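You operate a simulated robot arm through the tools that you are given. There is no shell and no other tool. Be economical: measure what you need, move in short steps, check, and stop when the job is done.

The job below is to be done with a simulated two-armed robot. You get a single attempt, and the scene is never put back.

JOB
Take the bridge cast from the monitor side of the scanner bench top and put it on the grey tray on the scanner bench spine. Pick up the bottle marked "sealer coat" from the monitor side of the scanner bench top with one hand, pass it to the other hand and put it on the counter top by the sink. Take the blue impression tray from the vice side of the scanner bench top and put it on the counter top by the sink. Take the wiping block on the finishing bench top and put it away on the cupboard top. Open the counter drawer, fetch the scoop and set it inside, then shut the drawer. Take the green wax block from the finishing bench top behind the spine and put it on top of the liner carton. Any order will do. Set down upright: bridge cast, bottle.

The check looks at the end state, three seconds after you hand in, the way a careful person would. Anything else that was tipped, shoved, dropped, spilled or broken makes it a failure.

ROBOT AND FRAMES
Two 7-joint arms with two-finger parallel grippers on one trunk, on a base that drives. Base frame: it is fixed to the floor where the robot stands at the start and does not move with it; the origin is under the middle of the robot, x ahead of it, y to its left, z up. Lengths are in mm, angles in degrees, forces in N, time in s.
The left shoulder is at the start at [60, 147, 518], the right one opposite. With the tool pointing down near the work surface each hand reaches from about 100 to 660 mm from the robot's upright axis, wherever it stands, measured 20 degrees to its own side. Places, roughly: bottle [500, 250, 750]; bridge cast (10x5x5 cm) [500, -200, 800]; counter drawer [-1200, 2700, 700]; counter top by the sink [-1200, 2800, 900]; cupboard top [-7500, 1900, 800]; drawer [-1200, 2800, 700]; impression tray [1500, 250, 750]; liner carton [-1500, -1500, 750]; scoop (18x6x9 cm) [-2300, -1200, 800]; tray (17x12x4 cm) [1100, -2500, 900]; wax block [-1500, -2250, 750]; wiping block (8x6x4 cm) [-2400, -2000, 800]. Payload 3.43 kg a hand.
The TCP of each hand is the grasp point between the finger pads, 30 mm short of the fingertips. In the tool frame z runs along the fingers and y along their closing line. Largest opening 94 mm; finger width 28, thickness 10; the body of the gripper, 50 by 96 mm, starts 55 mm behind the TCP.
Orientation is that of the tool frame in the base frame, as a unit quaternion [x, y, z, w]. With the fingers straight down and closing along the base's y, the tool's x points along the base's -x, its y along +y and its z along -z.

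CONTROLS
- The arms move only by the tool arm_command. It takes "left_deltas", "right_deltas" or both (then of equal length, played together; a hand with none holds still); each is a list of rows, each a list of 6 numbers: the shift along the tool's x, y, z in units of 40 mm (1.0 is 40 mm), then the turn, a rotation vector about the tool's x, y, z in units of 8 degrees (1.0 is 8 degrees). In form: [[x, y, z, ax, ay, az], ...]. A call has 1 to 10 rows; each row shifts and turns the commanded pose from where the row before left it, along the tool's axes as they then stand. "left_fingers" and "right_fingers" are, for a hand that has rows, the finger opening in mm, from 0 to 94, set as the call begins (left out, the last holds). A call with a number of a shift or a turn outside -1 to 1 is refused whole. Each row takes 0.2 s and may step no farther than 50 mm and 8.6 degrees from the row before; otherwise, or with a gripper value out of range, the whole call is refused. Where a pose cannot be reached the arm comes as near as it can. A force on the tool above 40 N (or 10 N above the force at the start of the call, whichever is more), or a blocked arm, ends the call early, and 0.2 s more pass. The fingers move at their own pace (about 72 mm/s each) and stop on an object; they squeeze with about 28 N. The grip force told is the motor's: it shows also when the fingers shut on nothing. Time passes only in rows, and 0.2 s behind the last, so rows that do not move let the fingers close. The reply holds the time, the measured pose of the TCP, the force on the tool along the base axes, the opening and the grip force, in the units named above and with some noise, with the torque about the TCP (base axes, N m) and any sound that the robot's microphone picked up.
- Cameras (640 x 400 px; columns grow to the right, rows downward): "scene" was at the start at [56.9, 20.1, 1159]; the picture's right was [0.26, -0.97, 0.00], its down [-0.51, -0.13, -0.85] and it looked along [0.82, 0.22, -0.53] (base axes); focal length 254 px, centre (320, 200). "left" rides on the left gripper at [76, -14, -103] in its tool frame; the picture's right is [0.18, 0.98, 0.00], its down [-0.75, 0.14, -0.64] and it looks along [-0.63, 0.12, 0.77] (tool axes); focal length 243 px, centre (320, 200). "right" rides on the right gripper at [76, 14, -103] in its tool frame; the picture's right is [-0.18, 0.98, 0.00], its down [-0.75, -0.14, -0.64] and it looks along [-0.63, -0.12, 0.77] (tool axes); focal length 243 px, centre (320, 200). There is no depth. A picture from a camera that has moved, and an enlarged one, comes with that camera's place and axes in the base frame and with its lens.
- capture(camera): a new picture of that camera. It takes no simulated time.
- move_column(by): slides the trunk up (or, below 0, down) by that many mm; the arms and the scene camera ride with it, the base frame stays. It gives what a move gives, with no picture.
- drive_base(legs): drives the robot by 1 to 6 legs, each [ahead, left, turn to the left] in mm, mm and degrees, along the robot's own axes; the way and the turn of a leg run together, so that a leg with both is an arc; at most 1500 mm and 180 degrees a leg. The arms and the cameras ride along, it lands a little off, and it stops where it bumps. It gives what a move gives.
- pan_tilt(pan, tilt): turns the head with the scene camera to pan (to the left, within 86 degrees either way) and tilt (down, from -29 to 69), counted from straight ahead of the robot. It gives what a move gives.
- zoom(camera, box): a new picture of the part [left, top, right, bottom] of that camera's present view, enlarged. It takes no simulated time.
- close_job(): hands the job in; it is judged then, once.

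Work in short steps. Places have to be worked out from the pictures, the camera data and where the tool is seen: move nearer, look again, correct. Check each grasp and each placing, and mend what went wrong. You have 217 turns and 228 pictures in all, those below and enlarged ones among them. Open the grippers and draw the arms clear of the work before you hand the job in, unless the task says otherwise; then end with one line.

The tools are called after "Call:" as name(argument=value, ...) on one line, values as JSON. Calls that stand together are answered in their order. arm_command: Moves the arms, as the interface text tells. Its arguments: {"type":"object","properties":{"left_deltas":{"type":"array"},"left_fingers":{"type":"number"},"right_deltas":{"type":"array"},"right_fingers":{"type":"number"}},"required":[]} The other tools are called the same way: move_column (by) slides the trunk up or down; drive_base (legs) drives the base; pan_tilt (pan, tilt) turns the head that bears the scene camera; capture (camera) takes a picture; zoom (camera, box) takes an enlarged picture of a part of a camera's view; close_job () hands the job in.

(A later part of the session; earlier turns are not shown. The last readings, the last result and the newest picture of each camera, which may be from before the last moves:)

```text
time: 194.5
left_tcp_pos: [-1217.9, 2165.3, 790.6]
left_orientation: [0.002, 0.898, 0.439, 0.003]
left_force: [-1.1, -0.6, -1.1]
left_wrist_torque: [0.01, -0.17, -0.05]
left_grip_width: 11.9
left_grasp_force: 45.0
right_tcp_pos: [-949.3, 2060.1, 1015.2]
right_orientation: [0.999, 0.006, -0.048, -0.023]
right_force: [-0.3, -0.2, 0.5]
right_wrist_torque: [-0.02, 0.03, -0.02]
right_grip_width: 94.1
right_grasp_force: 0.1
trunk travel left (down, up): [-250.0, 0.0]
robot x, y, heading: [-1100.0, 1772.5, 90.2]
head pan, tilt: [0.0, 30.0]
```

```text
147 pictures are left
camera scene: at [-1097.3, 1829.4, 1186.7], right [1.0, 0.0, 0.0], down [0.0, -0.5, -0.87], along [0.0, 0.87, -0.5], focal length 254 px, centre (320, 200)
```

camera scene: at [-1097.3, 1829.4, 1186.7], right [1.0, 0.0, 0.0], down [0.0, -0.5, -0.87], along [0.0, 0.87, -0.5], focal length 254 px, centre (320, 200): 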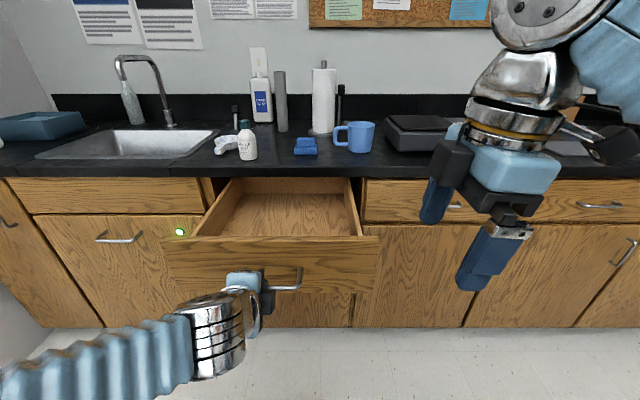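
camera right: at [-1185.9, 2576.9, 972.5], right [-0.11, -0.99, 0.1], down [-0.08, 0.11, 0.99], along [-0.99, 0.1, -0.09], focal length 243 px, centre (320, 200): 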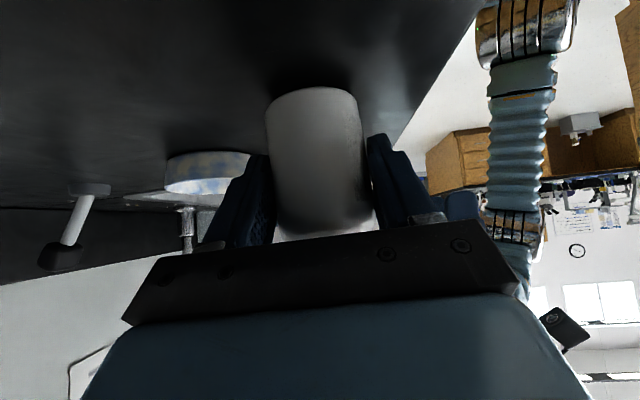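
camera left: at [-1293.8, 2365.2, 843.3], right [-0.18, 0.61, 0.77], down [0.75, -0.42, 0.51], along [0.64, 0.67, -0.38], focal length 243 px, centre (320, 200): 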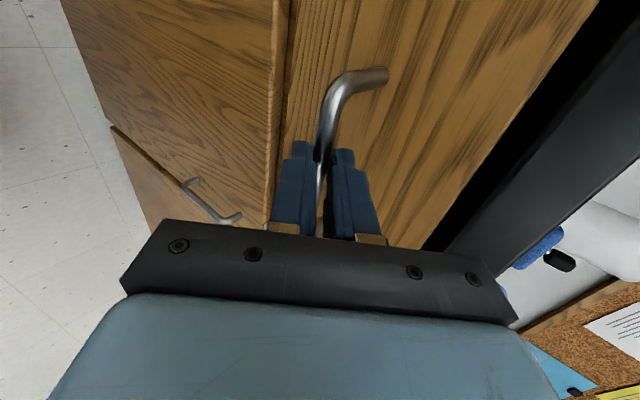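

Open by 290 mm, enough. Release the bar, withdraw, and bring both hands back to the pointing-down pose.

Call:
arm_command(left_deltas=[[0, 0, 0, 0, 0, 0], [0, 0, 0, 0, 0, 0], [0, 0, -0.5, 0, 0, 0], [0, 0, -0.9, 0, 0, 0], [0, 0, -0.9, 0, 0, 0], [0, 0, -0.9, 0, 0, 0], [0, 0, 0, 1, 0, 0], [0, 0, 0, 1, 0, 0], [0, 0, 0, 1, 0, 0], [0, 0, 0, 1, 0, 0]], left_fingers=50)

Call:
drive_base(legs=[[-250, 0, 0]])

Call:
arm_command(left_deltas=[[0, 0, 0, 1, 0, 0], [0, 0, 0, 1, 0, 0], [0, 0, 0, 0.5, 0, 0], [0, 0, 0, 0, 0, -1], [0, 0, 0, 0, 0, -1], [0, 0, 0, 0, 0, -1], [0, 0, 0, 0, 0, -1], [0, 0, 0, 0, 0, -1], [0, 0, 0, 0, 0, -1]], right_deltas=[[0, 0, 0.5, 0, 0, 0], [0, 0, 0.5, 0, 0, 0], [0, 0, 0, 0, 0.6, 0], [0, 0, 0, 0, 0, 1], [0, 0, 0, 0, 0, 1], [0, 0, 0, 0, 0, 1], [0, 0, 0, 0, 0, 1], [0, 0, 0, 0, 0, 1], [0, 0, 0, 0, 0, 1]])

Call:
arm_command(left_deltas=[[0, 0, 0, 0, 0, -1], [0, 0, 0, 0, 0, -1], [0, 0, 0, 0, 0, -1], [0, 0, 0, 0, 0, -1], [0, 0, 0, 0, 0, -1], [0, 0, 0, 0, 0, -0.25]], right_deltas=[[0, 0, 0, 0, 0, 1], [0, 0, 0, 0, 0, 1], [0, 0, 0, 0, 0, 1], [0, 0, 0, 0, 0, 1], [0, 0, 0, 0, 0, 1], [0, 0, 0, 0, 0, 0.25]])

Call:
capture(camera="scene")

```text
time: 196.7
left_tcp_pos: [-1218.3, 2062.8, 870.1]
left_orientation: [0.003, 0.985, 0.174, 0.002]
left_force: [0.0, 0.4, 0.7]
left_wrist_torque: [0.0, 0.0, 0.05]
left_grip_width: 49.9
left_grasp_force: 0.0
right_tcp_pos: [-949.6, 2058.0, 1013.7]
right_orientation: [0.999, 0.005, -0.048, -0.023]
right_force: [1.1, 0.1, 0.4]
right_wrist_torque: [0.01, 0.04, -0.02]
right_grip_width: 93.9
right_grasp_force: 0.1
trunk travel left (down, up): [-250.0, 0.0]
robot x, y, heading: [-1096.4, 1769.8, 90.4]
head pan, tilt: [0.0, 30.0]
```

```text
time: 198.5
left_tcp_pos: [-1218.5, 1812.4, 870.0]
left_orientation: [0.002, 0.985, 0.175, 0.002]
left_force: [1.2, 0.3, 0.2]
left_wrist_torque: [-0.03, 0.0, 0.02]
left_grip_width: 49.8
left_grasp_force: 0.0
right_tcp_pos: [-949.8, 1808.5, 1014.0]
right_orientation: [0.999, 0.007, -0.048, -0.023]
right_force: [-0.4, 0.0, 0.0]
right_wrist_torque: [0.01, -0.01, 0.01]
right_grip_width: 94.3
right_grasp_force: 0.1
trunk travel left (down, up): [-250.0, 0.0]
robot x, y, heading: [-1094.4, 1528.6, 90.3]
head pan, tilt: [0.0, 30.0]
```

```text
time: 200.5
left_tcp_pos: [-1217.7, 1813.8, 869.1]
left_orientation: [-0.407, 0.914, 0.0, 0.001]
left_force: [-0.1, 0.0, -0.1]
left_wrist_torque: [-0.03, 0.0, 0.03]
left_grip_width: 50.1
left_grasp_force: 0.0
right_tcp_pos: [-953.1, 1810.4, 974.4]
right_orientation: [0.915, -0.402, -0.016, -0.019]
right_force: [-1.0, -0.1, 0.4]
right_wrist_torque: [0.01, 0.02, 0.0]
right_grip_width: 94.0
right_grasp_force: 0.0
trunk travel left (down, up): [-250.0, 0.0]
robot x, y, heading: [-1099.3, 1522.5, 90.1]
head pan, tilt: [0.0, 30.0]
```

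```text
time: 201.9
left_tcp_pos: [-1217.2, 1815.3, 871.0]
left_orientation: [-0.707, 0.708, 0.0, 0.002]
left_force: [0.6, 0.2, 0.1]
left_wrist_torque: [-0.01, -0.01, -0.03]
left_grip_width: 50.1
left_grasp_force: 0.1
right_tcp_pos: [-952.5, 1811.5, 974.2]
right_orientation: [0.711, -0.703, -0.021, -0.013]
right_force: [0.1, -0.2, 0.2]
right_wrist_torque: [-0.03, 0.0, 0.02]
right_grip_width: 94.1
right_grasp_force: 0.0
trunk travel left (down, up): [-250.0, 0.0]
robot x, y, heading: [-1092.8, 1517.8, 89.8]
head pan, tilt: [0.0, 30.0]
```

```text
146 pictures are left
camera scene: at [-1096.8, 1579.7, 1186.7], right [1.0, 0.0, 0.0], down [0.0, -0.5, -0.87], along [0.0, 0.87, -0.5], focal length 254 px, centre (320, 200)
```

scene: 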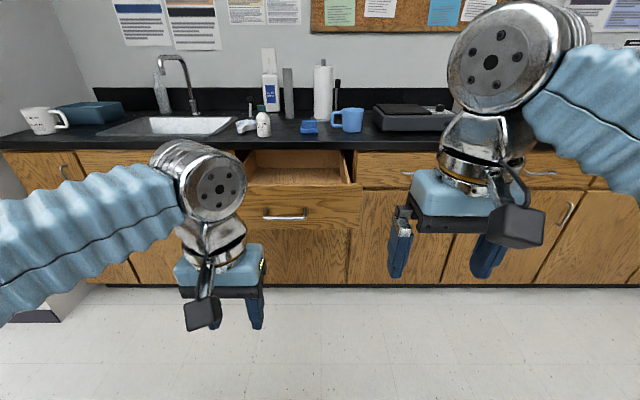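

Drawer stays open. Now to the finishing bench: turn and look down the aisle between the benches.

Call:
drive_base(legs=[[0, 0, -90], [650, 0, 0], [0, 0, -90]])

Call:
pan_tilt(pan=0, tilt=18)

Call:
capture(camera="scene")

```text
time: 213.2
left_tcp_pos: [-333.5, 1223.7, 869.5]
left_orientation: [0.714, 0.7, -0.002, 0.0]
left_force: [-0.9, 0.7, -0.3]
left_wrist_torque: [-0.04, -0.03, 0.02]
left_grip_width: 50.2
left_grasp_force: 0.1
right_tcp_pos: [-596.7, 1230.6, 975.6]
right_orientation: [0.708, 0.706, -0.012, 0.021]
right_force: [-0.3, 0.3, 0.3]
right_wrist_torque: [0.0, 0.01, -0.03]
right_grip_width: 94.2
right_grasp_force: 0.0
trunk travel left (down, up): [-250.0, 0.0]
robot x, y, heading: [-451.3, 1517.7, -90.6]
head pan, tilt: [0.0, 30.0]
```

```text
time: 213.9
left_tcp_pos: [-333.2, 1223.3, 869.5]
left_orientation: [0.714, 0.701, -0.002, -0.002]
left_force: [-0.2, -1.1, 0.6]
left_wrist_torque: [-0.03, 0.0, -0.01]
left_grip_width: 49.9
left_grasp_force: 0.0
right_tcp_pos: [-598.4, 1231.5, 976.0]
right_orientation: [0.708, 0.705, -0.012, 0.02]
right_force: [-0.3, -0.9, -0.3]
right_wrist_torque: [-0.01, 0.03, 0.01]
right_grip_width: 94.0
right_grasp_force: 0.1
trunk travel left (down, up): [-250.0, 0.0]
robot x, y, heading: [-449.9, 1519.3, -90.7]
head pan, tilt: [0.0, 18.0]
```

```text
145 pictures are left
camera scene: at [-450.4, 1451.5, 1206.0], right [-1.0, 0.01, 0.0], down [0.0, 0.31, -0.95], along [-0.01, -0.95, -0.31], focal length 254 px, centre (320, 200)
```

scene: 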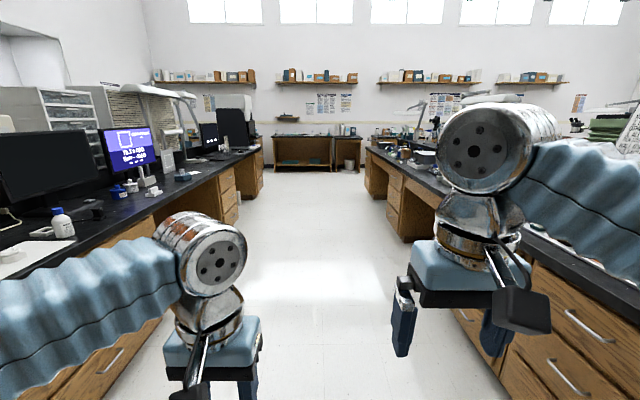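

Aisle is clear. Drive to y≈-2150 and face the finishing bench.

Call:
drive_base(legs=[[1250, 0, 0], [1250, 0, 0], [1150, 0, 0], [0, 0, -90]])

Call:
pan_tilt(pan=0, tilt=25)

Call:
capture(camera="scene")

```text
time: 235.4
left_tcp_pos: [-754.1, -2256.3, 869.4]
left_orientation: [1.0, -0.005, -0.001, -0.002]
left_force: [1.0, -0.3, -0.8]
left_wrist_torque: [-0.01, 0.03, -0.02]
left_grip_width: 49.8
left_grasp_force: 0.1
right_tcp_pos: [-750.2, -1992.6, 974.7]
right_orientation: [1.0, 0.002, -0.024, 0.006]
right_force: [0.2, 0.8, 0.4]
right_wrist_torque: [-0.01, 0.03, -0.01]
right_grip_width: 93.8
right_grasp_force: 0.2
trunk travel left (down, up): [-250.0, 0.0]
robot x, y, heading: [-463.2, -2136.2, 179.5]
head pan, tilt: [0.0, 18.0]
```

```text
time: 236.1
left_tcp_pos: [-753.9, -2255.6, 870.8]
left_orientation: [1.0, -0.005, -0.001, -0.001]
left_force: [0.1, -0.3, 0.5]
left_wrist_torque: [-0.01, 0.02, -0.03]
left_grip_width: 49.9
left_grasp_force: 0.0
right_tcp_pos: [-749.3, -1992.4, 975.0]
right_orientation: [1.0, 0.002, -0.023, 0.007]
right_force: [0.2, -0.7, 0.1]
right_wrist_torque: [0.04, 0.0, 0.01]
right_grip_width: 94.0
right_grasp_force: 0.0
trunk travel left (down, up): [-250.0, 0.0]
robot x, y, heading: [-464.1, -2138.1, 179.8]
head pan, tilt: [0.0, 25.0]
```

```text
144 pictures are left
camera scene: at [-523.6, -2139.7, 1194.7], right [0.0, 1.0, 0.0], down [0.42, 0.0, -0.91], along [-0.91, 0.0, -0.42], focal length 254 px, centre (320, 200)
```

scene: 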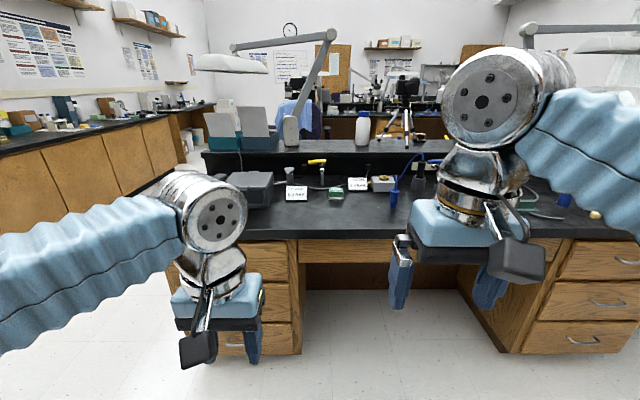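

Zoom on the middle of the bench for the green wax block.

Call:
zoom(camera="scene", box=[220, 150, 420, 250])

Call:
pan_tilt(pan=-40, tilt=25)

Call:
capture(camera="scene")

```text
3.20 times, centred on (320, 200) of scene
camera zoom: at [-523.6, -2139.7, 1194.7], right [0.0, 1.0, 0.0], down [0.42, 0.0, -0.91], along [-0.91, 0.0, -0.42], focal length 812 px, centre (320, 200)
```

zoom: 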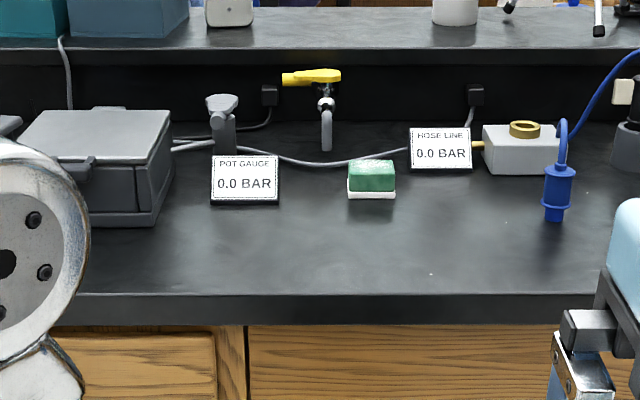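

```text
time: 237.2
left_tcp_pos: [-753.1, -2256.2, 870.9]
left_orientation: [1.0, -0.005, -0.001, -0.002]
left_force: [-0.1, -0.1, -0.1]
left_wrist_torque: [0.03, 0.0, 0.01]
left_grip_width: 50.0
left_grasp_force: 0.1
right_tcp_pos: [-749.4, -1992.2, 975.3]
right_orientation: [1.0, 0.002, -0.024, 0.007]
right_force: [0.3, 0.1, -0.2]
right_wrist_torque: [0.01, 0.01, -0.03]
right_grip_width: 93.8
right_grasp_force: 0.0
trunk travel left (down, up): [-250.0, 0.0]
robot x, y, heading: [-463.2, -2141.9, 179.7]
head pan, tilt: [-40.0, 25.0]
```

```text
142 pictures are left
camera scene: at [-501.8, -2080.6, 1194.7], right [0.65, 0.76, 0.0], down [0.32, -0.27, -0.91], along [-0.69, 0.59, -0.42], focal length 254 px, centre (320, 200)
```

scene: 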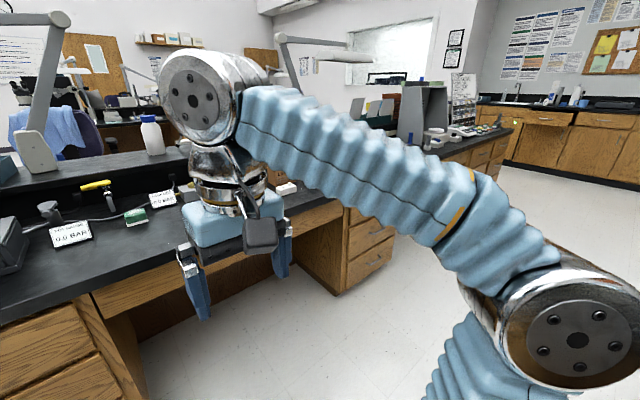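

A small green block with white underside is at about (-1466,-2074). I'll slide to y≈-1560 to find the liner carton and check for other green candidates.

Call:
drive_base(legs=[[0, -560, 0]])

Call:
pan_tilt(pan=0, tilt=25)

Call:
capture(camera="scene")

```text
time: 240.4
left_tcp_pos: [-751.2, -1692.8, 870.2]
left_orientation: [1.0, -0.007, -0.001, -0.002]
left_force: [-1.1, 0.0, -0.7]
left_wrist_torque: [0.01, 0.0, 0.0]
left_grip_width: 50.0
left_grasp_force: 0.0
right_tcp_pos: [-744.7, -1429.1, 973.8]
right_orientation: [1.0, 0.0, -0.024, 0.007]
right_force: [-0.4, 0.6, 0.2]
right_wrist_torque: [0.0, 0.01, -0.01]
right_grip_width: 93.9
right_grasp_force: 0.1
trunk travel left (down, up): [-250.0, 0.0]
robot x, y, heading: [-457.3, -1579.6, 179.7]
head pan, tilt: [-40.0, 25.0]
```

```text
time: 241.4
left_tcp_pos: [-750.2, -1694.0, 869.1]
left_orientation: [1.0, -0.007, -0.001, -0.002]
left_force: [-0.8, 1.0, 1.0]
left_wrist_torque: [0.02, 0.0, -0.01]
left_grip_width: 50.1
left_grasp_force: 0.0
right_tcp_pos: [-745.2, -1428.4, 974.5]
right_orientation: [1.0, 0.0, -0.024, 0.006]
right_force: [0.6, 0.2, 0.3]
right_wrist_torque: [0.03, -0.01, 0.01]
right_grip_width: 93.9
right_grasp_force: 0.0
trunk travel left (down, up): [-250.0, 0.0]
robot x, y, heading: [-455.2, -1576.7, 179.6]
head pan, tilt: [0.0, 25.0]
```

```text
141 pictures are left
camera scene: at [-520.1, -1577.5, 1194.7], right [0.01, 1.0, 0.0], down [0.42, 0.0, -0.91], along [-0.91, 0.01, -0.42], focal length 254 px, centre (320, 200)
```

scene: 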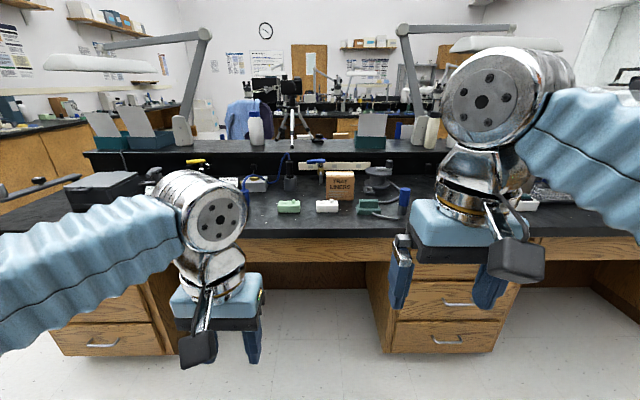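

Call:
zoom(camera="scene", box=[230, 150, 430, 250])

```text
3.20 times, centred on (330, 200) of scene
camera zoom: at [-520.1, -1577.5, 1194.7], right [0.01, 1.0, 0.0], down [0.42, 0.0, -0.91], along [-0.91, 0.01, -0.42], focal length 812 px, centre (288, 200)
```

zoom: 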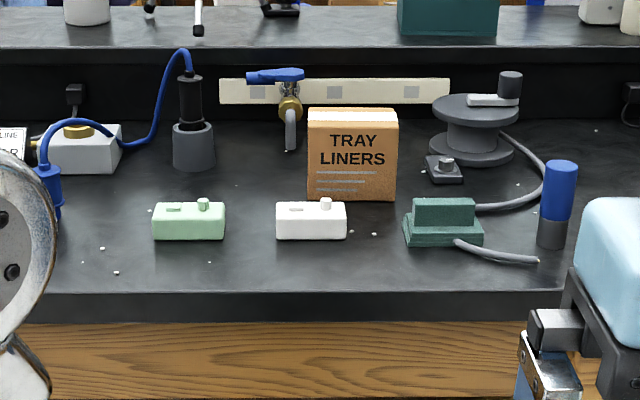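

Several candidates here: a light-green block, plus the green/white one seen earlier. I'll zoom closer on these and then inspect the y≈-2250 area.

Call:
zoom(camera="scene", box=[270, 190, 350, 240])

Call:
drive_base(legs=[[250, 700, 0]])

Call:
capture(camera="scene")

```text
8.00 times, centred on (310, 215) of scene
camera zoom: at [-520.1, -1577.5, 1194.7], right [0.01, 1.0, 0.0], down [0.42, 0.0, -0.91], along [-0.91, 0.01, -0.42], focal length 2029 px, centre (400, 80)
```

zoom: 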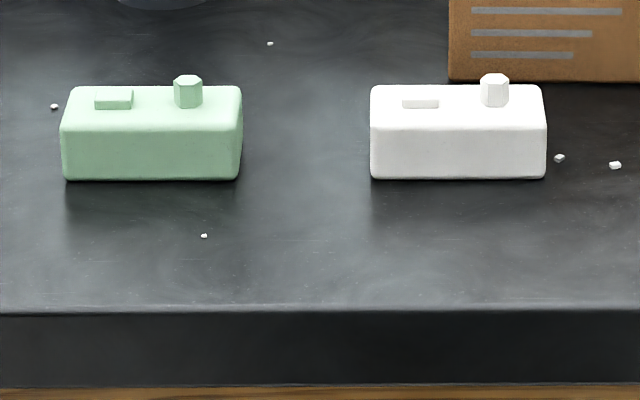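

```text
time: 245.5
left_tcp_pos: [-1006.6, -2396.8, 870.6]
left_orientation: [1.0, -0.007, -0.001, -0.001]
left_force: [0.3, 0.8, -0.2]
left_wrist_torque: [-0.03, 0.05, 0.02]
left_grip_width: 49.9
left_grasp_force: 0.0
right_tcp_pos: [-1000.2, -2132.2, 974.6]
right_orientation: [1.0, 0.001, -0.023, 0.006]
right_force: [1.0, -1.0, -0.3]
right_wrist_torque: [0.0, 0.01, 0.02]
right_grip_width: 94.0
right_grasp_force: 0.0
trunk travel left (down, up): [-250.0, 0.0]
robot x, y, heading: [-713.5, -2280.0, 179.3]
head pan, tilt: [0.0, 25.0]
```

```text
138 pictures are left
camera scene: at [-775.4, -2280.8, 1194.7], right [0.01, 1.0, 0.0], down [0.42, 0.0, -0.91], along [-0.91, 0.01, -0.42], focal length 254 px, centre (320, 200)
```

scene: 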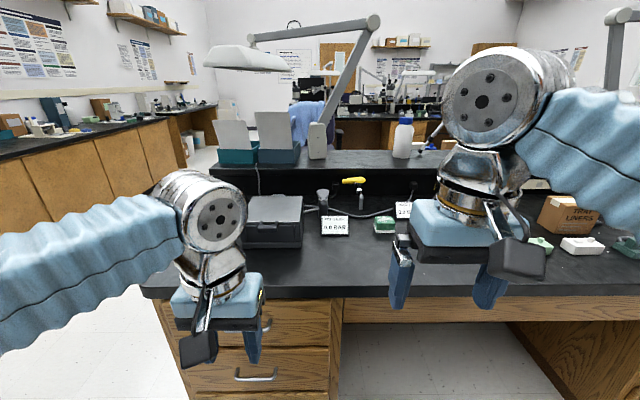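

Neither candidate lies near y≈-2250. I'll zoom around the sign and the grey box, where something could be hidden.

Call:
zoom(camera="scene", box=[230, 170, 420, 270])

Call:
capture(camera="left")

Call:
capture(camera="right")

```text
3.37 times, centred on (325, 220) of scene
camera zoom: at [-775.4, -2280.8, 1194.7], right [0.01, 1.0, 0.0], down [0.42, 0.0, -0.91], along [-0.91, 0.01, -0.42], focal length 854 px, centre (303, 133)
```

zoom: 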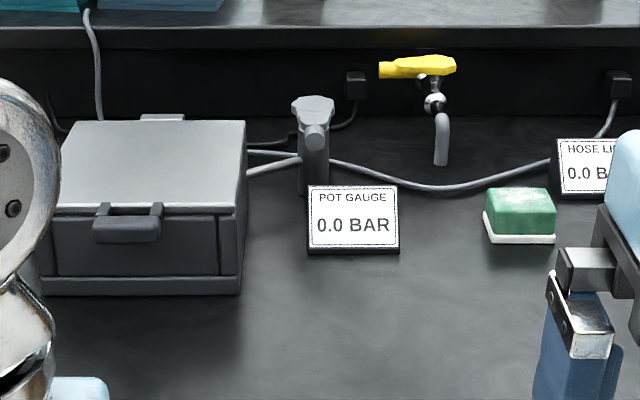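

```text
136 pictures are left
camera left: at [-929.1, -2383.3, 972.8], right [0.17, -0.99, 0.0], down [-0.75, -0.13, 0.64], along [-0.63, -0.11, -0.77], focal length 243 px, centre (320, 200)
```

left: 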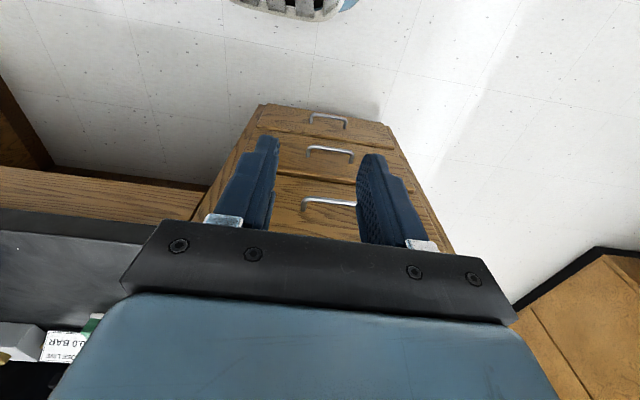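

```text
135 pictures are left
camera right: at [-920.8, -2145.9, 1075.0], right [-0.18, -0.98, 0.02], down [-0.72, 0.15, 0.67], along [-0.67, 0.11, -0.74], focal length 243 px, centre (320, 200)
```

right: 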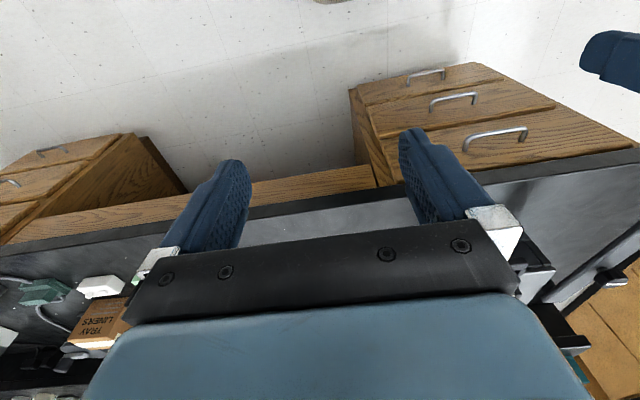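

The marbled green block with white underside at about (-1508,-2065) looks like the wax block (similar rendering to the marbled tray) and is nearest the given place. I'll approach it with the right hand.

Call:
drive_base(legs=[[190, -120, 0]])

Call:
arm_command(right_deltas=[[-0.5, 0, 0.8, 0.09, 0.33, 0], [-0.5, 0, 0.8, 0, 0, 0], [-0.9, 0, 0.4, 0, 0, 0], [-0.9, 0, 0, 0, 0, 0], [-0.9, 0, 0, 0, 0, 0], [-0.9, 0, 0, 0, 0, 0], [-0.9, 0, 0, 0, 0, 0]])

Call:
capture(camera="right")

Call:
capture(camera="scene")

```text
time: 247.2
left_tcp_pos: [-1194.9, -2273.2, 869.9]
left_orientation: [1.0, -0.006, 0.0, -0.002]
left_force: [0.5, 0.8, 0.8]
left_wrist_torque: [-0.03, 0.01, -0.02]
left_grip_width: 49.9
left_grasp_force: 0.1
right_tcp_pos: [-1191.3, -2009.1, 975.7]
right_orientation: [1.0, 0.001, -0.023, 0.006]
right_force: [0.7, 0.3, 0.4]
right_wrist_torque: [0.01, 0.02, 0.03]
right_grip_width: 94.0
right_grasp_force: 0.1
trunk travel left (down, up): [-250.0, 0.0]
robot x, y, heading: [-903.3, -2153.0, 179.5]
head pan, tilt: [0.0, 25.0]
```

```text
time: 248.8
left_tcp_pos: [-1195.4, -2273.2, 870.2]
left_orientation: [1.0, -0.006, -0.002, -0.002]
left_force: [0.4, 0.0, 0.8]
left_wrist_torque: [-0.01, 0.02, 0.01]
left_grip_width: 49.9
left_grasp_force: 0.0
right_tcp_pos: [-1413.0, -2010.6, 896.6]
right_orientation: [1.0, 0.0, -0.001, 0.0]
right_force: [0.5, 0.4, 0.9]
right_wrist_torque: [0.02, 0.02, 0.02]
right_grip_width: 94.2
right_grasp_force: 0.1
trunk travel left (down, up): [-250.0, 0.0]
robot x, y, heading: [-902.8, -2154.4, 179.5]
head pan, tilt: [0.0, 25.0]
```

```text
134 pictures are left
camera right: at [-1337.0, -2025.2, 999.6], right [-0.18, -0.98, 0.0], down [-0.75, 0.14, 0.64], along [-0.63, 0.12, -0.77], focal length 243 px, centre (320, 200)
```

right: 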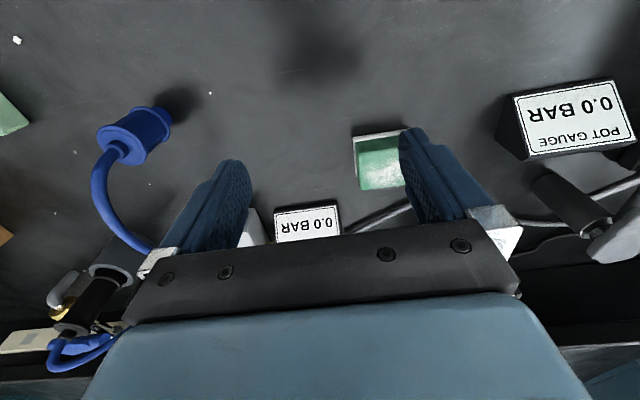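

```text
133 pictures are left
camera scene: at [-965.1, -2157.7, 1194.7], right [0.01, 1.0, 0.0], down [0.42, 0.0, -0.91], along [-0.91, 0.01, -0.42], focal length 254 px, centre (320, 200)
```

scene: 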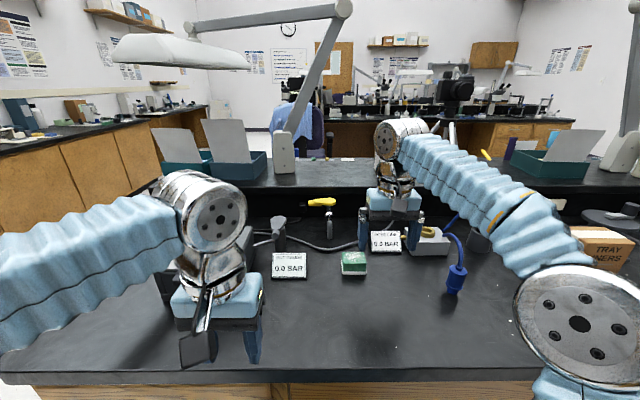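

Block centre ≈(-1478,-2068). Move above it and look.

Call:
arm_command(right_deltas=[[-0.8, 0.7, 0.2, 0, 0, 0], [-0.8, 0.7, 0.5, 0, 0, 0], [0, 0, 0.5, 0, 0, 0]])

Call:
capture(camera="right")

```text
time: 249.6
left_tcp_pos: [-1196.8, -2274.3, 870.9]
left_orientation: [1.0, -0.006, 0.0, -0.002]
left_force: [-0.1, -0.6, 0.6]
left_wrist_torque: [0.03, -0.02, 0.01]
left_grip_width: 49.8
left_grasp_force: 0.0
right_tcp_pos: [-1477.6, -2067.2, 847.6]
right_orientation: [1.0, 0.0, 0.0, 0.0]
right_force: [-0.1, -0.6, -1.1]
right_wrist_torque: [0.02, -0.02, 0.02]
right_grip_width: 94.1
right_grasp_force: 0.0
trunk travel left (down, up): [-250.0, 0.0]
robot x, y, heading: [-900.5, -2154.2, 179.8]
head pan, tilt: [0.0, 25.0]
```

```text
132 pictures are left
camera right: at [-1401.9, -2082.0, 950.9], right [-0.18, -0.98, 0.0], down [-0.75, 0.14, 0.64], along [-0.63, 0.12, -0.77], focal length 243 px, centre (320, 200)
```

right: 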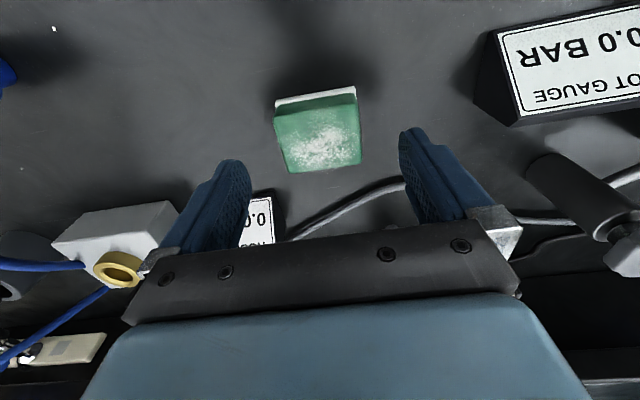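

To be sure, I'll check the part of the bench hidden behind the grey box with the left hand camera before grasping.

Call:
arm_command(left_deltas=[[0, 0.6, -0.9, 0, 0, 0], [0, 0.8, -0.9, 0, 0, 0], [-0.6, 0.8, -0.7, 0, 0, 0], [-0.9, 0.3, 0, 0, 0, 0], [-0.9, 0, 0, 0, 0, 0], [-0.9, 0, 0, 0, 0, 0]])

Call:
capture(camera="left")

Call:
capture(camera="scene")

```text
time: 251.0
left_tcp_pos: [-1328.5, -2373.5, 970.4]
left_orientation: [1.0, -0.006, -0.002, -0.002]
left_force: [0.7, 0.8, -0.5]
left_wrist_torque: [0.04, -0.03, -0.01]
left_grip_width: 50.0
left_grasp_force: 0.0
right_tcp_pos: [-1476.7, -2067.7, 846.9]
right_orientation: [1.0, 0.001, 0.0, 0.0]
right_force: [1.0, 0.2, 0.0]
right_wrist_torque: [-0.02, 0.04, -0.02]
right_grip_width: 93.8
right_grasp_force: 0.1
trunk travel left (down, up): [-250.0, 0.0]
robot x, y, heading: [-901.9, -2153.7, 179.6]
head pan, tilt: [0.0, 25.0]
```

```text
131 pictures are left
camera left: at [-1251.8, -2359.7, 1073.0], right [0.17, -0.99, 0.0], down [-0.75, -0.13, 0.64], along [-0.63, -0.11, -0.77], focal length 243 px, centre (320, 200)
```

left: 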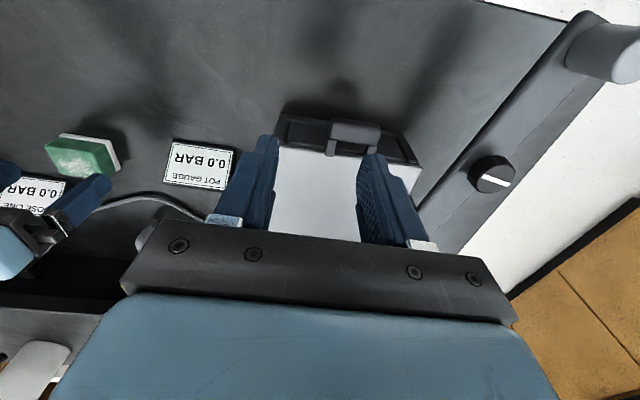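

```text
130 pictures are left
camera scene: at [-965.2, -2157.9, 1194.7], right [0.01, 1.0, 0.0], down [0.42, 0.0, -0.91], along [-0.91, 0.01, -0.42], focal length 254 px, centre (320, 200)
```

scene: 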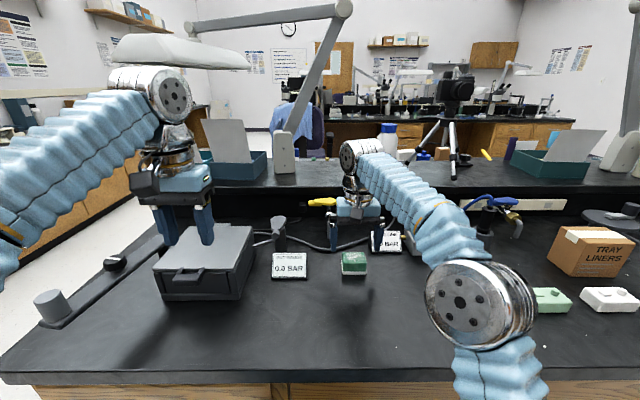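

No other green block nearby, so I take this one. Descend with creeping at the end and grip low.

Call:
arm_command(right_deltas=[[0.12, 0.03, 0.6, 0, 0, 0], [0, 0, 0.5, 0, 0, 0], [0, 0, 0.1, 0, 0, 0], [0, 0, 0.1, 0, 0, 0]])

Call:
capture(camera="right")

```text
time: 252.0
left_tcp_pos: [-1329.3, -2373.4, 970.6]
left_orientation: [1.0, -0.005, 0.0, -0.003]
left_force: [0.5, 0.1, 0.6]
left_wrist_torque: [0.01, 0.01, 0.05]
left_grip_width: 49.9
left_grasp_force: 0.1
right_tcp_pos: [-1471.8, -2067.1, 796.5]
right_orientation: [1.0, 0.001, -0.001, 0.0]
right_force: [0.1, 0.6, -1.0]
right_wrist_torque: [0.01, -0.01, -0.02]
right_grip_width: 93.9
right_grasp_force: 0.0
trunk travel left (down, up): [-250.0, 0.0]
robot x, y, heading: [-899.2, -2157.4, 179.5]
head pan, tilt: [0.0, 25.0]
```

```text
129 pictures are left
camera right: at [-1396.6, -2082.4, 899.6], right [-0.18, -0.98, 0.0], down [-0.75, 0.14, 0.64], along [-0.63, 0.12, -0.77], focal length 243 px, centre (320, 200)
```

right: 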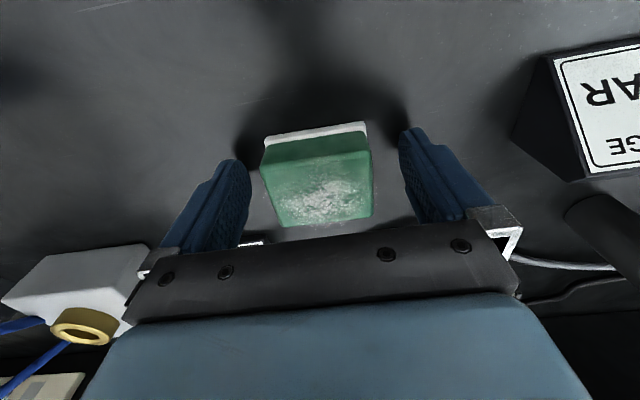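

Well straddled. Lower 3 mm more and close, then lift slowly.

Call:
arm_command(right_deltas=[[0, 0, 0.08, 0, 0, 0], [0, 0, 0, 0, 0, 0]])

Call:
arm_command(right_deltas=[[0, 0, 0, 0, 0, 0], [0, 0, 0, 0, 0, 0], [0, 0, 0, 0, 0, 0], [0, 0, 0, 0, 0, 0], [0, 0, -0.08, 0, 0, 0], [0, 0, -0.15, 0, 0, 0], [0, 0, -0.3, 0, 0, 0], [0, 0, -0.4, 0, 0, 0]], right_fingers=0)

Call:
capture(camera="right")

Call:
zoom(camera="scene", box=[280, 180, 440, 300])

```text
time: 252.6
left_tcp_pos: [-1328.4, -2371.7, 969.9]
left_orientation: [1.0, -0.006, -0.001, -0.002]
left_force: [0.0, -0.5, -0.2]
left_wrist_torque: [-0.02, -0.01, 0.0]
left_grip_width: 50.1
left_grasp_force: 0.2
right_tcp_pos: [-1472.4, -2066.9, 793.2]
right_orientation: [1.0, 0.001, 0.0, 0.0]
right_force: [0.8, -0.5, 0.5]
right_wrist_torque: [-0.01, 0.0, 0.02]
right_grip_width: 94.2
right_grasp_force: 0.1
trunk travel left (down, up): [-250.0, 0.0]
robot x, y, heading: [-906.8, -2150.4, 179.7]
head pan, tilt: [0.0, 25.0]
```

```text
time: 254.4
left_tcp_pos: [-1329.3, -2373.3, 970.3]
left_orientation: [1.0, -0.005, -0.001, -0.002]
left_force: [-0.3, 1.0, -1.2]
left_wrist_torque: [-0.01, -0.01, 0.02]
left_grip_width: 50.3
left_grasp_force: 0.1
right_tcp_pos: [-1472.0, -2068.2, 831.4]
right_orientation: [1.0, 0.001, -0.001, 0.0]
right_force: [0.1, -0.1, -1.9]
right_wrist_torque: [-0.01, 0.01, 0.0]
right_grip_width: 64.0
right_grasp_force: 28.0
trunk travel left (down, up): [-250.0, 0.0]
robot x, y, heading: [-902.8, -2157.0, 179.6]
head pan, tilt: [0.0, 25.0]
```

```text
128 pictures are left
camera right: at [-1396.4, -2082.6, 933.8], right [-0.18, -0.98, 0.0], down [-0.75, 0.14, 0.64], along [-0.63, 0.12, -0.77], focal length 243 px, centre (320, 200)
```

right: 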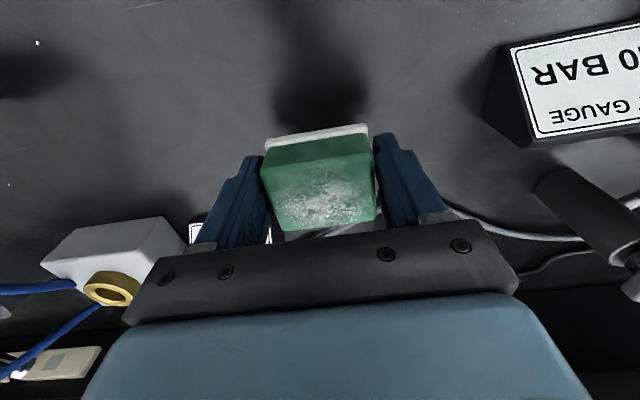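

```text
3.33 times, centred on (360, 240) of scene
camera zoom: at [-965.5, -2157.8, 1194.7], right [0.01, 1.0, 0.0], down [0.42, 0.0, -0.91], along [-0.91, 0.01, -0.42], focal length 845 px, centre (187, 67)
```

zoom: 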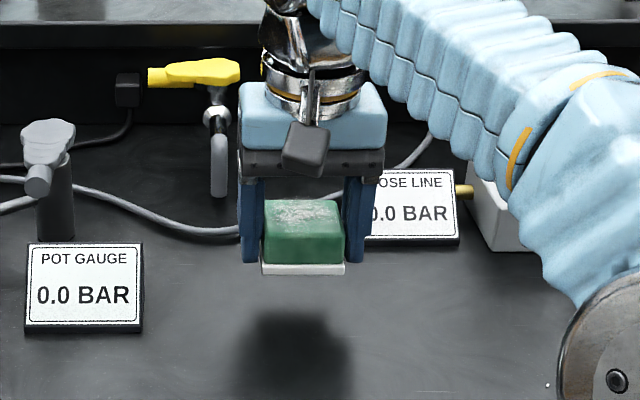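

The block with its white base is held (64 mm). Lift, draw in, and slide along to the carton.

Call:
arm_command(right_deltas=[[0.3, 0, -0.7, 0, 0, 0], [0.6, 0, -0.7, 0, 0, 0], [0.7, 0, -0.7, 0, 0, 0], [0.8, 0, -0.5, 0, 0, 0], [0.8, 0, 0, 0, 0, 0], [0.8, 0, 0, 0, 0, 0]], left_deltas=[[0.8, 0, 0, 0, 0, 0], [0.8, 0, 0, 0, 0, 0], [0.8, 0, 0, 0, 0, 0], [0.8, 0, 0, 0, 0, 0], [0, 0, 0, 0, 0, 0], [0, 0, 0, 0, 0, 0]])

Call:
drive_base(legs=[[-80, 0, 0], [0, -600, 0]])

Call:
capture(camera="scene")

```text
time: 255.8
left_tcp_pos: [-1200.1, -2374.5, 969.3]
left_orientation: [1.0, -0.006, -0.001, -0.001]
left_force: [-0.1, 0.6, -0.1]
left_wrist_torque: [-0.02, -0.05, 0.04]
left_grip_width: 50.1
left_grasp_force: 0.1
right_tcp_pos: [-1311.5, -2066.5, 934.5]
right_orientation: [1.0, 0.001, 0.0, 0.0]
right_force: [0.6, 0.6, -1.0]
right_wrist_torque: [0.06, -0.02, 0.01]
right_grip_width: 64.1
right_grasp_force: 27.4
trunk travel left (down, up): [-250.0, 0.0]
robot x, y, heading: [-903.4, -2157.5, 179.5]
head pan, tilt: [0.0, 25.0]
```

```text
time: 259.9
left_tcp_pos: [-1117.0, -1772.3, 970.5]
left_orientation: [1.0, -0.01, 0.0, -0.002]
left_force: [0.2, -0.6, 0.7]
left_wrist_torque: [0.04, 0.01, 0.02]
left_grip_width: 50.0
left_grasp_force: 0.0
right_tcp_pos: [-1225.7, -1464.4, 934.4]
right_orientation: [1.0, -0.002, 0.001, 0.0]
right_force: [0.2, -0.3, -1.5]
right_wrist_torque: [0.0, -0.02, -0.01]
right_grip_width: 64.0
right_grasp_force: 28.4
trunk travel left (down, up): [-250.0, 0.0]
robot x, y, heading: [-817.9, -1557.8, 179.5]
head pan, tilt: [0.0, 25.0]
```

```text
126 pictures are left
camera scene: at [-880.2, -1555.9, 1194.7], right [0.01, 1.0, 0.0], down [0.42, -0.01, -0.91], along [-0.91, 0.01, -0.42], focal length 254 px, centre (320, 200)
```

scene: 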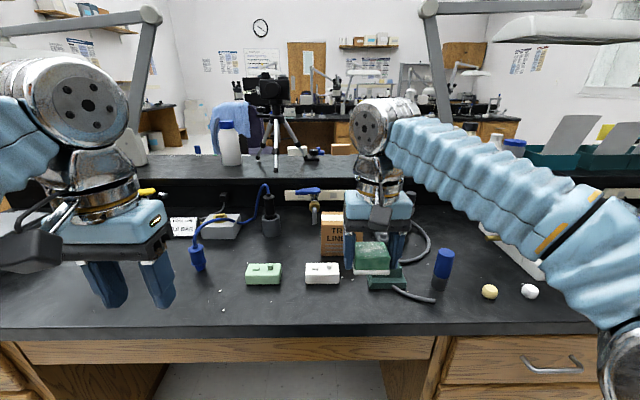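

Zoom on the carton for its top's position.

Call:
zoom(camera="scene", box=[280, 180, 440, 300])

Call:
capture(camera="right")

```text
3.33 times, centred on (360, 240) of scene
camera zoom: at [-880.2, -1555.9, 1194.7], right [0.01, 1.0, 0.0], down [0.42, -0.01, -0.91], along [-0.91, 0.01, -0.42], focal length 845 px, centre (187, 67)
```

zoom: 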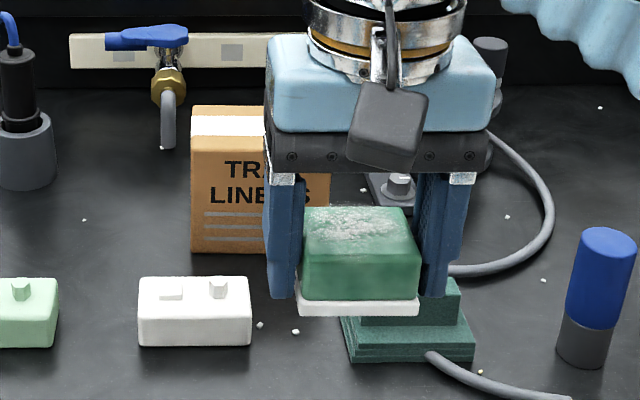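

```text
124 pictures are left
camera right: at [-1150.6, -1478.4, 1037.3], right [-0.19, -0.98, 0.0], down [-0.75, 0.14, 0.64], along [-0.63, 0.12, -0.77], focal length 243 px, centre (320, 200)
```

right: 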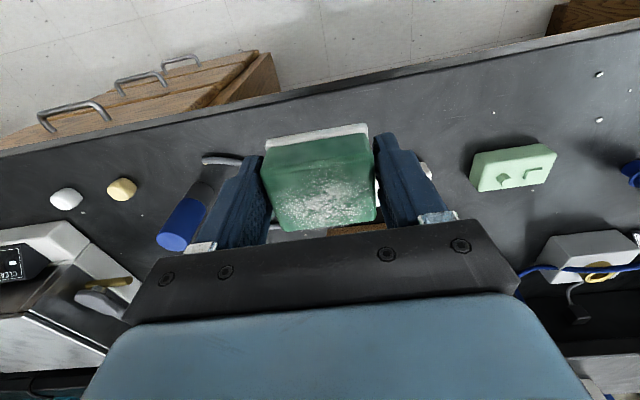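

Carton top: x -1509…-1455, y -1547…-1438, z≈869; centre (-1482,-1492). Drive closer with a sideways offset that favours the right arm's reach, then move the block over.

Call:
drive_base(legs=[[115, 84, 0]])

Call:
arm_command(right_deltas=[[-0.8, -0.4, 0, 0, 0, 0], [-0.8, -0.4, 0.1, 0, 0, 0], [-0.8, -0.4, 0.2, 0, 0, 0], [-0.8, -0.2, 0.2, 0, 0, 0]])

Call:
capture(camera="right")

Call:
capture(camera="scene")

```text
time: 261.2
left_tcp_pos: [-1232.1, -1853.5, 969.2]
left_orientation: [1.0, -0.01, 0.0, -0.002]
left_force: [0.0, 0.5, -0.3]
left_wrist_torque: [0.02, 0.0, 0.01]
left_grip_width: 49.8
left_grasp_force: 0.0
right_tcp_pos: [-1342.0, -1545.6, 933.5]
right_orientation: [1.0, -0.001, 0.0, 0.0]
right_force: [-0.3, -0.2, -1.5]
right_wrist_torque: [-0.01, 0.02, 0.02]
right_grip_width: 64.2
right_grasp_force: 27.9
trunk travel left (down, up): [-250.0, 0.0]
robot x, y, heading: [-935.9, -1633.9, 179.4]
head pan, tilt: [0.0, 25.0]
```

```text
time: 262.2
left_tcp_pos: [-1234.9, -1855.6, 970.1]
left_orientation: [1.0, -0.009, -0.001, -0.001]
left_force: [-0.9, -0.5, -0.4]
left_wrist_torque: [-0.02, 0.03, 0.01]
left_grip_width: 50.2
left_grasp_force: 0.0
right_tcp_pos: [-1469.9, -1489.4, 914.5]
right_orientation: [1.0, -0.001, 0.0, 0.0]
right_force: [0.4, 0.3, -1.3]
right_wrist_torque: [-0.02, 0.01, -0.01]
right_grip_width: 64.0
right_grasp_force: 28.0
trunk travel left (down, up): [-250.0, 0.0]
robot x, y, heading: [-935.4, -1636.2, 179.1]
head pan, tilt: [0.0, 25.0]
```

```text
123 pictures are left
camera right: at [-1394.4, -1504.9, 1017.6], right [-0.19, -0.98, 0.0], down [-0.75, 0.14, 0.64], along [-0.63, 0.12, -0.77], focal length 243 px, centre (320, 200)
```

right: 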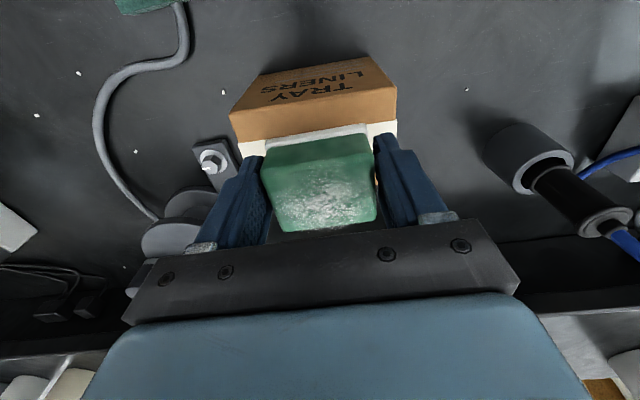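

```text
122 pictures are left
camera scene: at [-996.8, -1638.9, 1194.7], right [0.01, 1.0, 0.0], down [0.42, -0.01, -0.91], along [-0.91, 0.01, -0.42], focal length 254 px, centre (320, 200)
```

scene: 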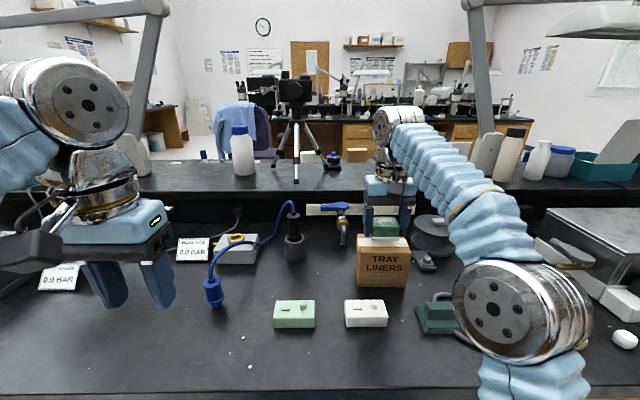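

Carton edges confirm centre ≈(-1485,-1487). Shift 14 mm deeper and lower to contact.

Call:
arm_command(right_deltas=[[-0.35, -0.05, 0, 0, 0, 0], [0, 0, 0.15, 0, 0, 0], [0, 0, 0.07, 0, 0, 0], [0, 0, 0.07, 0, 0, 0], [0, 0, 0.07, 0, 0, 0]])

Call:
capture(camera="right")

Call:
zoom(camera="scene", box=[320, 180, 440, 300])

```text
time: 263.4
left_tcp_pos: [-1234.0, -1855.1, 968.7]
left_orientation: [1.0, -0.009, -0.001, -0.001]
left_force: [0.0, -0.3, 0.2]
left_wrist_torque: [-0.02, 0.01, 0.0]
left_grip_width: 50.1
left_grasp_force: 0.1
right_tcp_pos: [-1483.8, -1487.5, 899.8]
right_orientation: [1.0, -0.002, 0.0, -0.001]
right_force: [-0.5, -0.8, -1.8]
right_wrist_torque: [-0.01, -0.03, -0.02]
right_grip_width: 64.0
right_grasp_force: 27.7
trunk travel left (down, up): [-250.0, 0.0]
robot x, y, heading: [-936.8, -1638.3, 179.2]
head pan, tilt: [0.0, 25.0]
```

```text
121 pictures are left
camera right: at [-1409.1, -1502.9, 1003.1], right [-0.19, -0.98, 0.0], down [-0.75, 0.14, 0.64], along [-0.63, 0.12, -0.77], focal length 243 px, centre (320, 200)
```

right: 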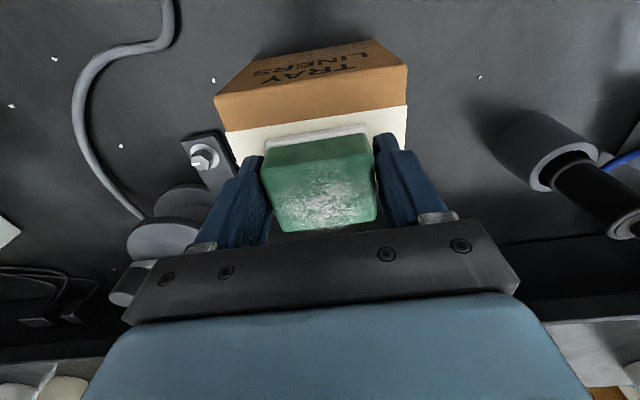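

```text
3.33 times, centred on (380, 240) of scene
camera zoom: at [-997.1, -1639.0, 1194.7], right [0.01, 1.0, 0.0], down [0.42, -0.01, -0.91], along [-0.91, 0.01, -0.42], focal length 845 px, centre (120, 67)
```

zoom: 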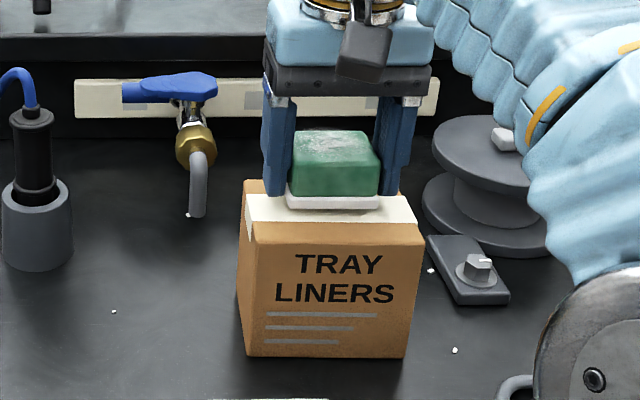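

The top actually spans x -1506…-1442, so shift 8 mm back towards me, then keep lowering.

Call:
arm_command(right_deltas=[[0.22, 0, 0, 0, 0, 0], [0, 0, 0.06, 0, 0, 0], [0, 0, 0.06, 0, 0, 0], [0, 0, 0.06, 0, 0, 0], [0, 0, 0.06, 0, 0, 0]])

Call:
zoom(camera="scene", box=[320, 180, 440, 300])

```text
time: 264.6
left_tcp_pos: [-1232.5, -1854.7, 971.5]
left_orientation: [1.0, -0.009, -0.001, -0.002]
left_force: [-0.3, -0.2, 0.1]
left_wrist_torque: [-0.02, 0.0, 0.03]
left_grip_width: 50.1
left_grasp_force: 0.1
right_tcp_pos: [-1475.2, -1487.6, 892.4]
right_orientation: [1.0, -0.003, -0.002, 0.001]
right_force: [-5.8, 0.9, 20.6]
right_wrist_torque: [0.0, -0.02, -0.06]
right_grip_width: 63.9
right_grasp_force: 28.2
trunk travel left (down, up): [-250.0, 0.0]
robot x, y, heading: [-935.7, -1634.8, 179.3]
head pan, tilt: [0.0, 25.0]
```

```text
3.33 times, centred on (380, 240) of scene
camera zoom: at [-996.3, -1639.3, 1195.2], right [0.01, 1.0, 0.0], down [0.42, -0.01, -0.91], along [-0.91, 0.01, -0.42], focal length 845 px, centre (120, 67)
```

zoom: 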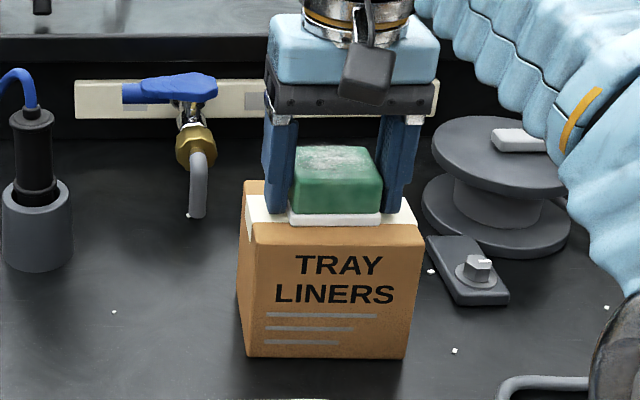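

Contact (20 N). Ease up 1 mm, open, and lift away.

Call:
arm_command(right_deltas=[[0, 0, -0.03, 0, 0, 0], [0, 0, 0, 0, 0, 0], [0, 0, 0, 0, 0, 0], [0, 0, -0.3, 0, 0, 0], [0, 0, -0.6, 0, 0, 0], [0.6, 0, -0.6, 0, 0, 0], [0.9, 0, 0, 0, 0, 0], [0.9, 0, 0, 0, 0, 0]], right_fingers=88)

Call:
zoom(camera="scene", box=[320, 180, 440, 300])

```text
time: 266.4
left_tcp_pos: [-1233.6, -1855.0, 969.4]
left_orientation: [1.0, -0.009, -0.001, -0.002]
left_force: [-0.3, 0.5, 0.8]
left_wrist_torque: [0.04, 0.01, 0.0]
left_grip_width: 49.9
left_grasp_force: 0.0
right_tcp_pos: [-1382.9, -1488.7, 942.8]
right_orientation: [1.0, -0.001, 0.0, 0.0]
right_force: [-0.3, 0.0, 0.1]
right_wrist_torque: [0.03, 0.0, 0.01]
right_grip_width: 88.1
right_grasp_force: 0.0
right hand out of reach, approached as far as the arm can: row 6
trunk travel left (down, up): [-250.0, 0.0]
robot x, y, heading: [-936.0, -1635.2, 179.3]
head pan, tilt: [0.0, 25.0]
```

```text
3.33 times, centred on (380, 240) of scene
camera zoom: at [-997.1, -1639.2, 1194.7], right [0.01, 1.0, 0.0], down [0.42, -0.01, -0.91], along [-0.91, 0.01, -0.42], focal length 845 px, centre (120, 67)
```

zoom: 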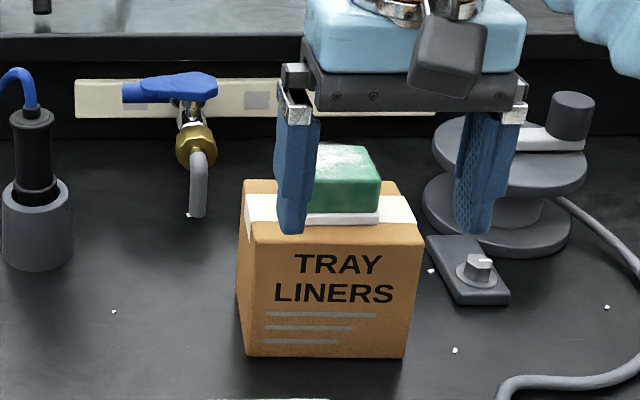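

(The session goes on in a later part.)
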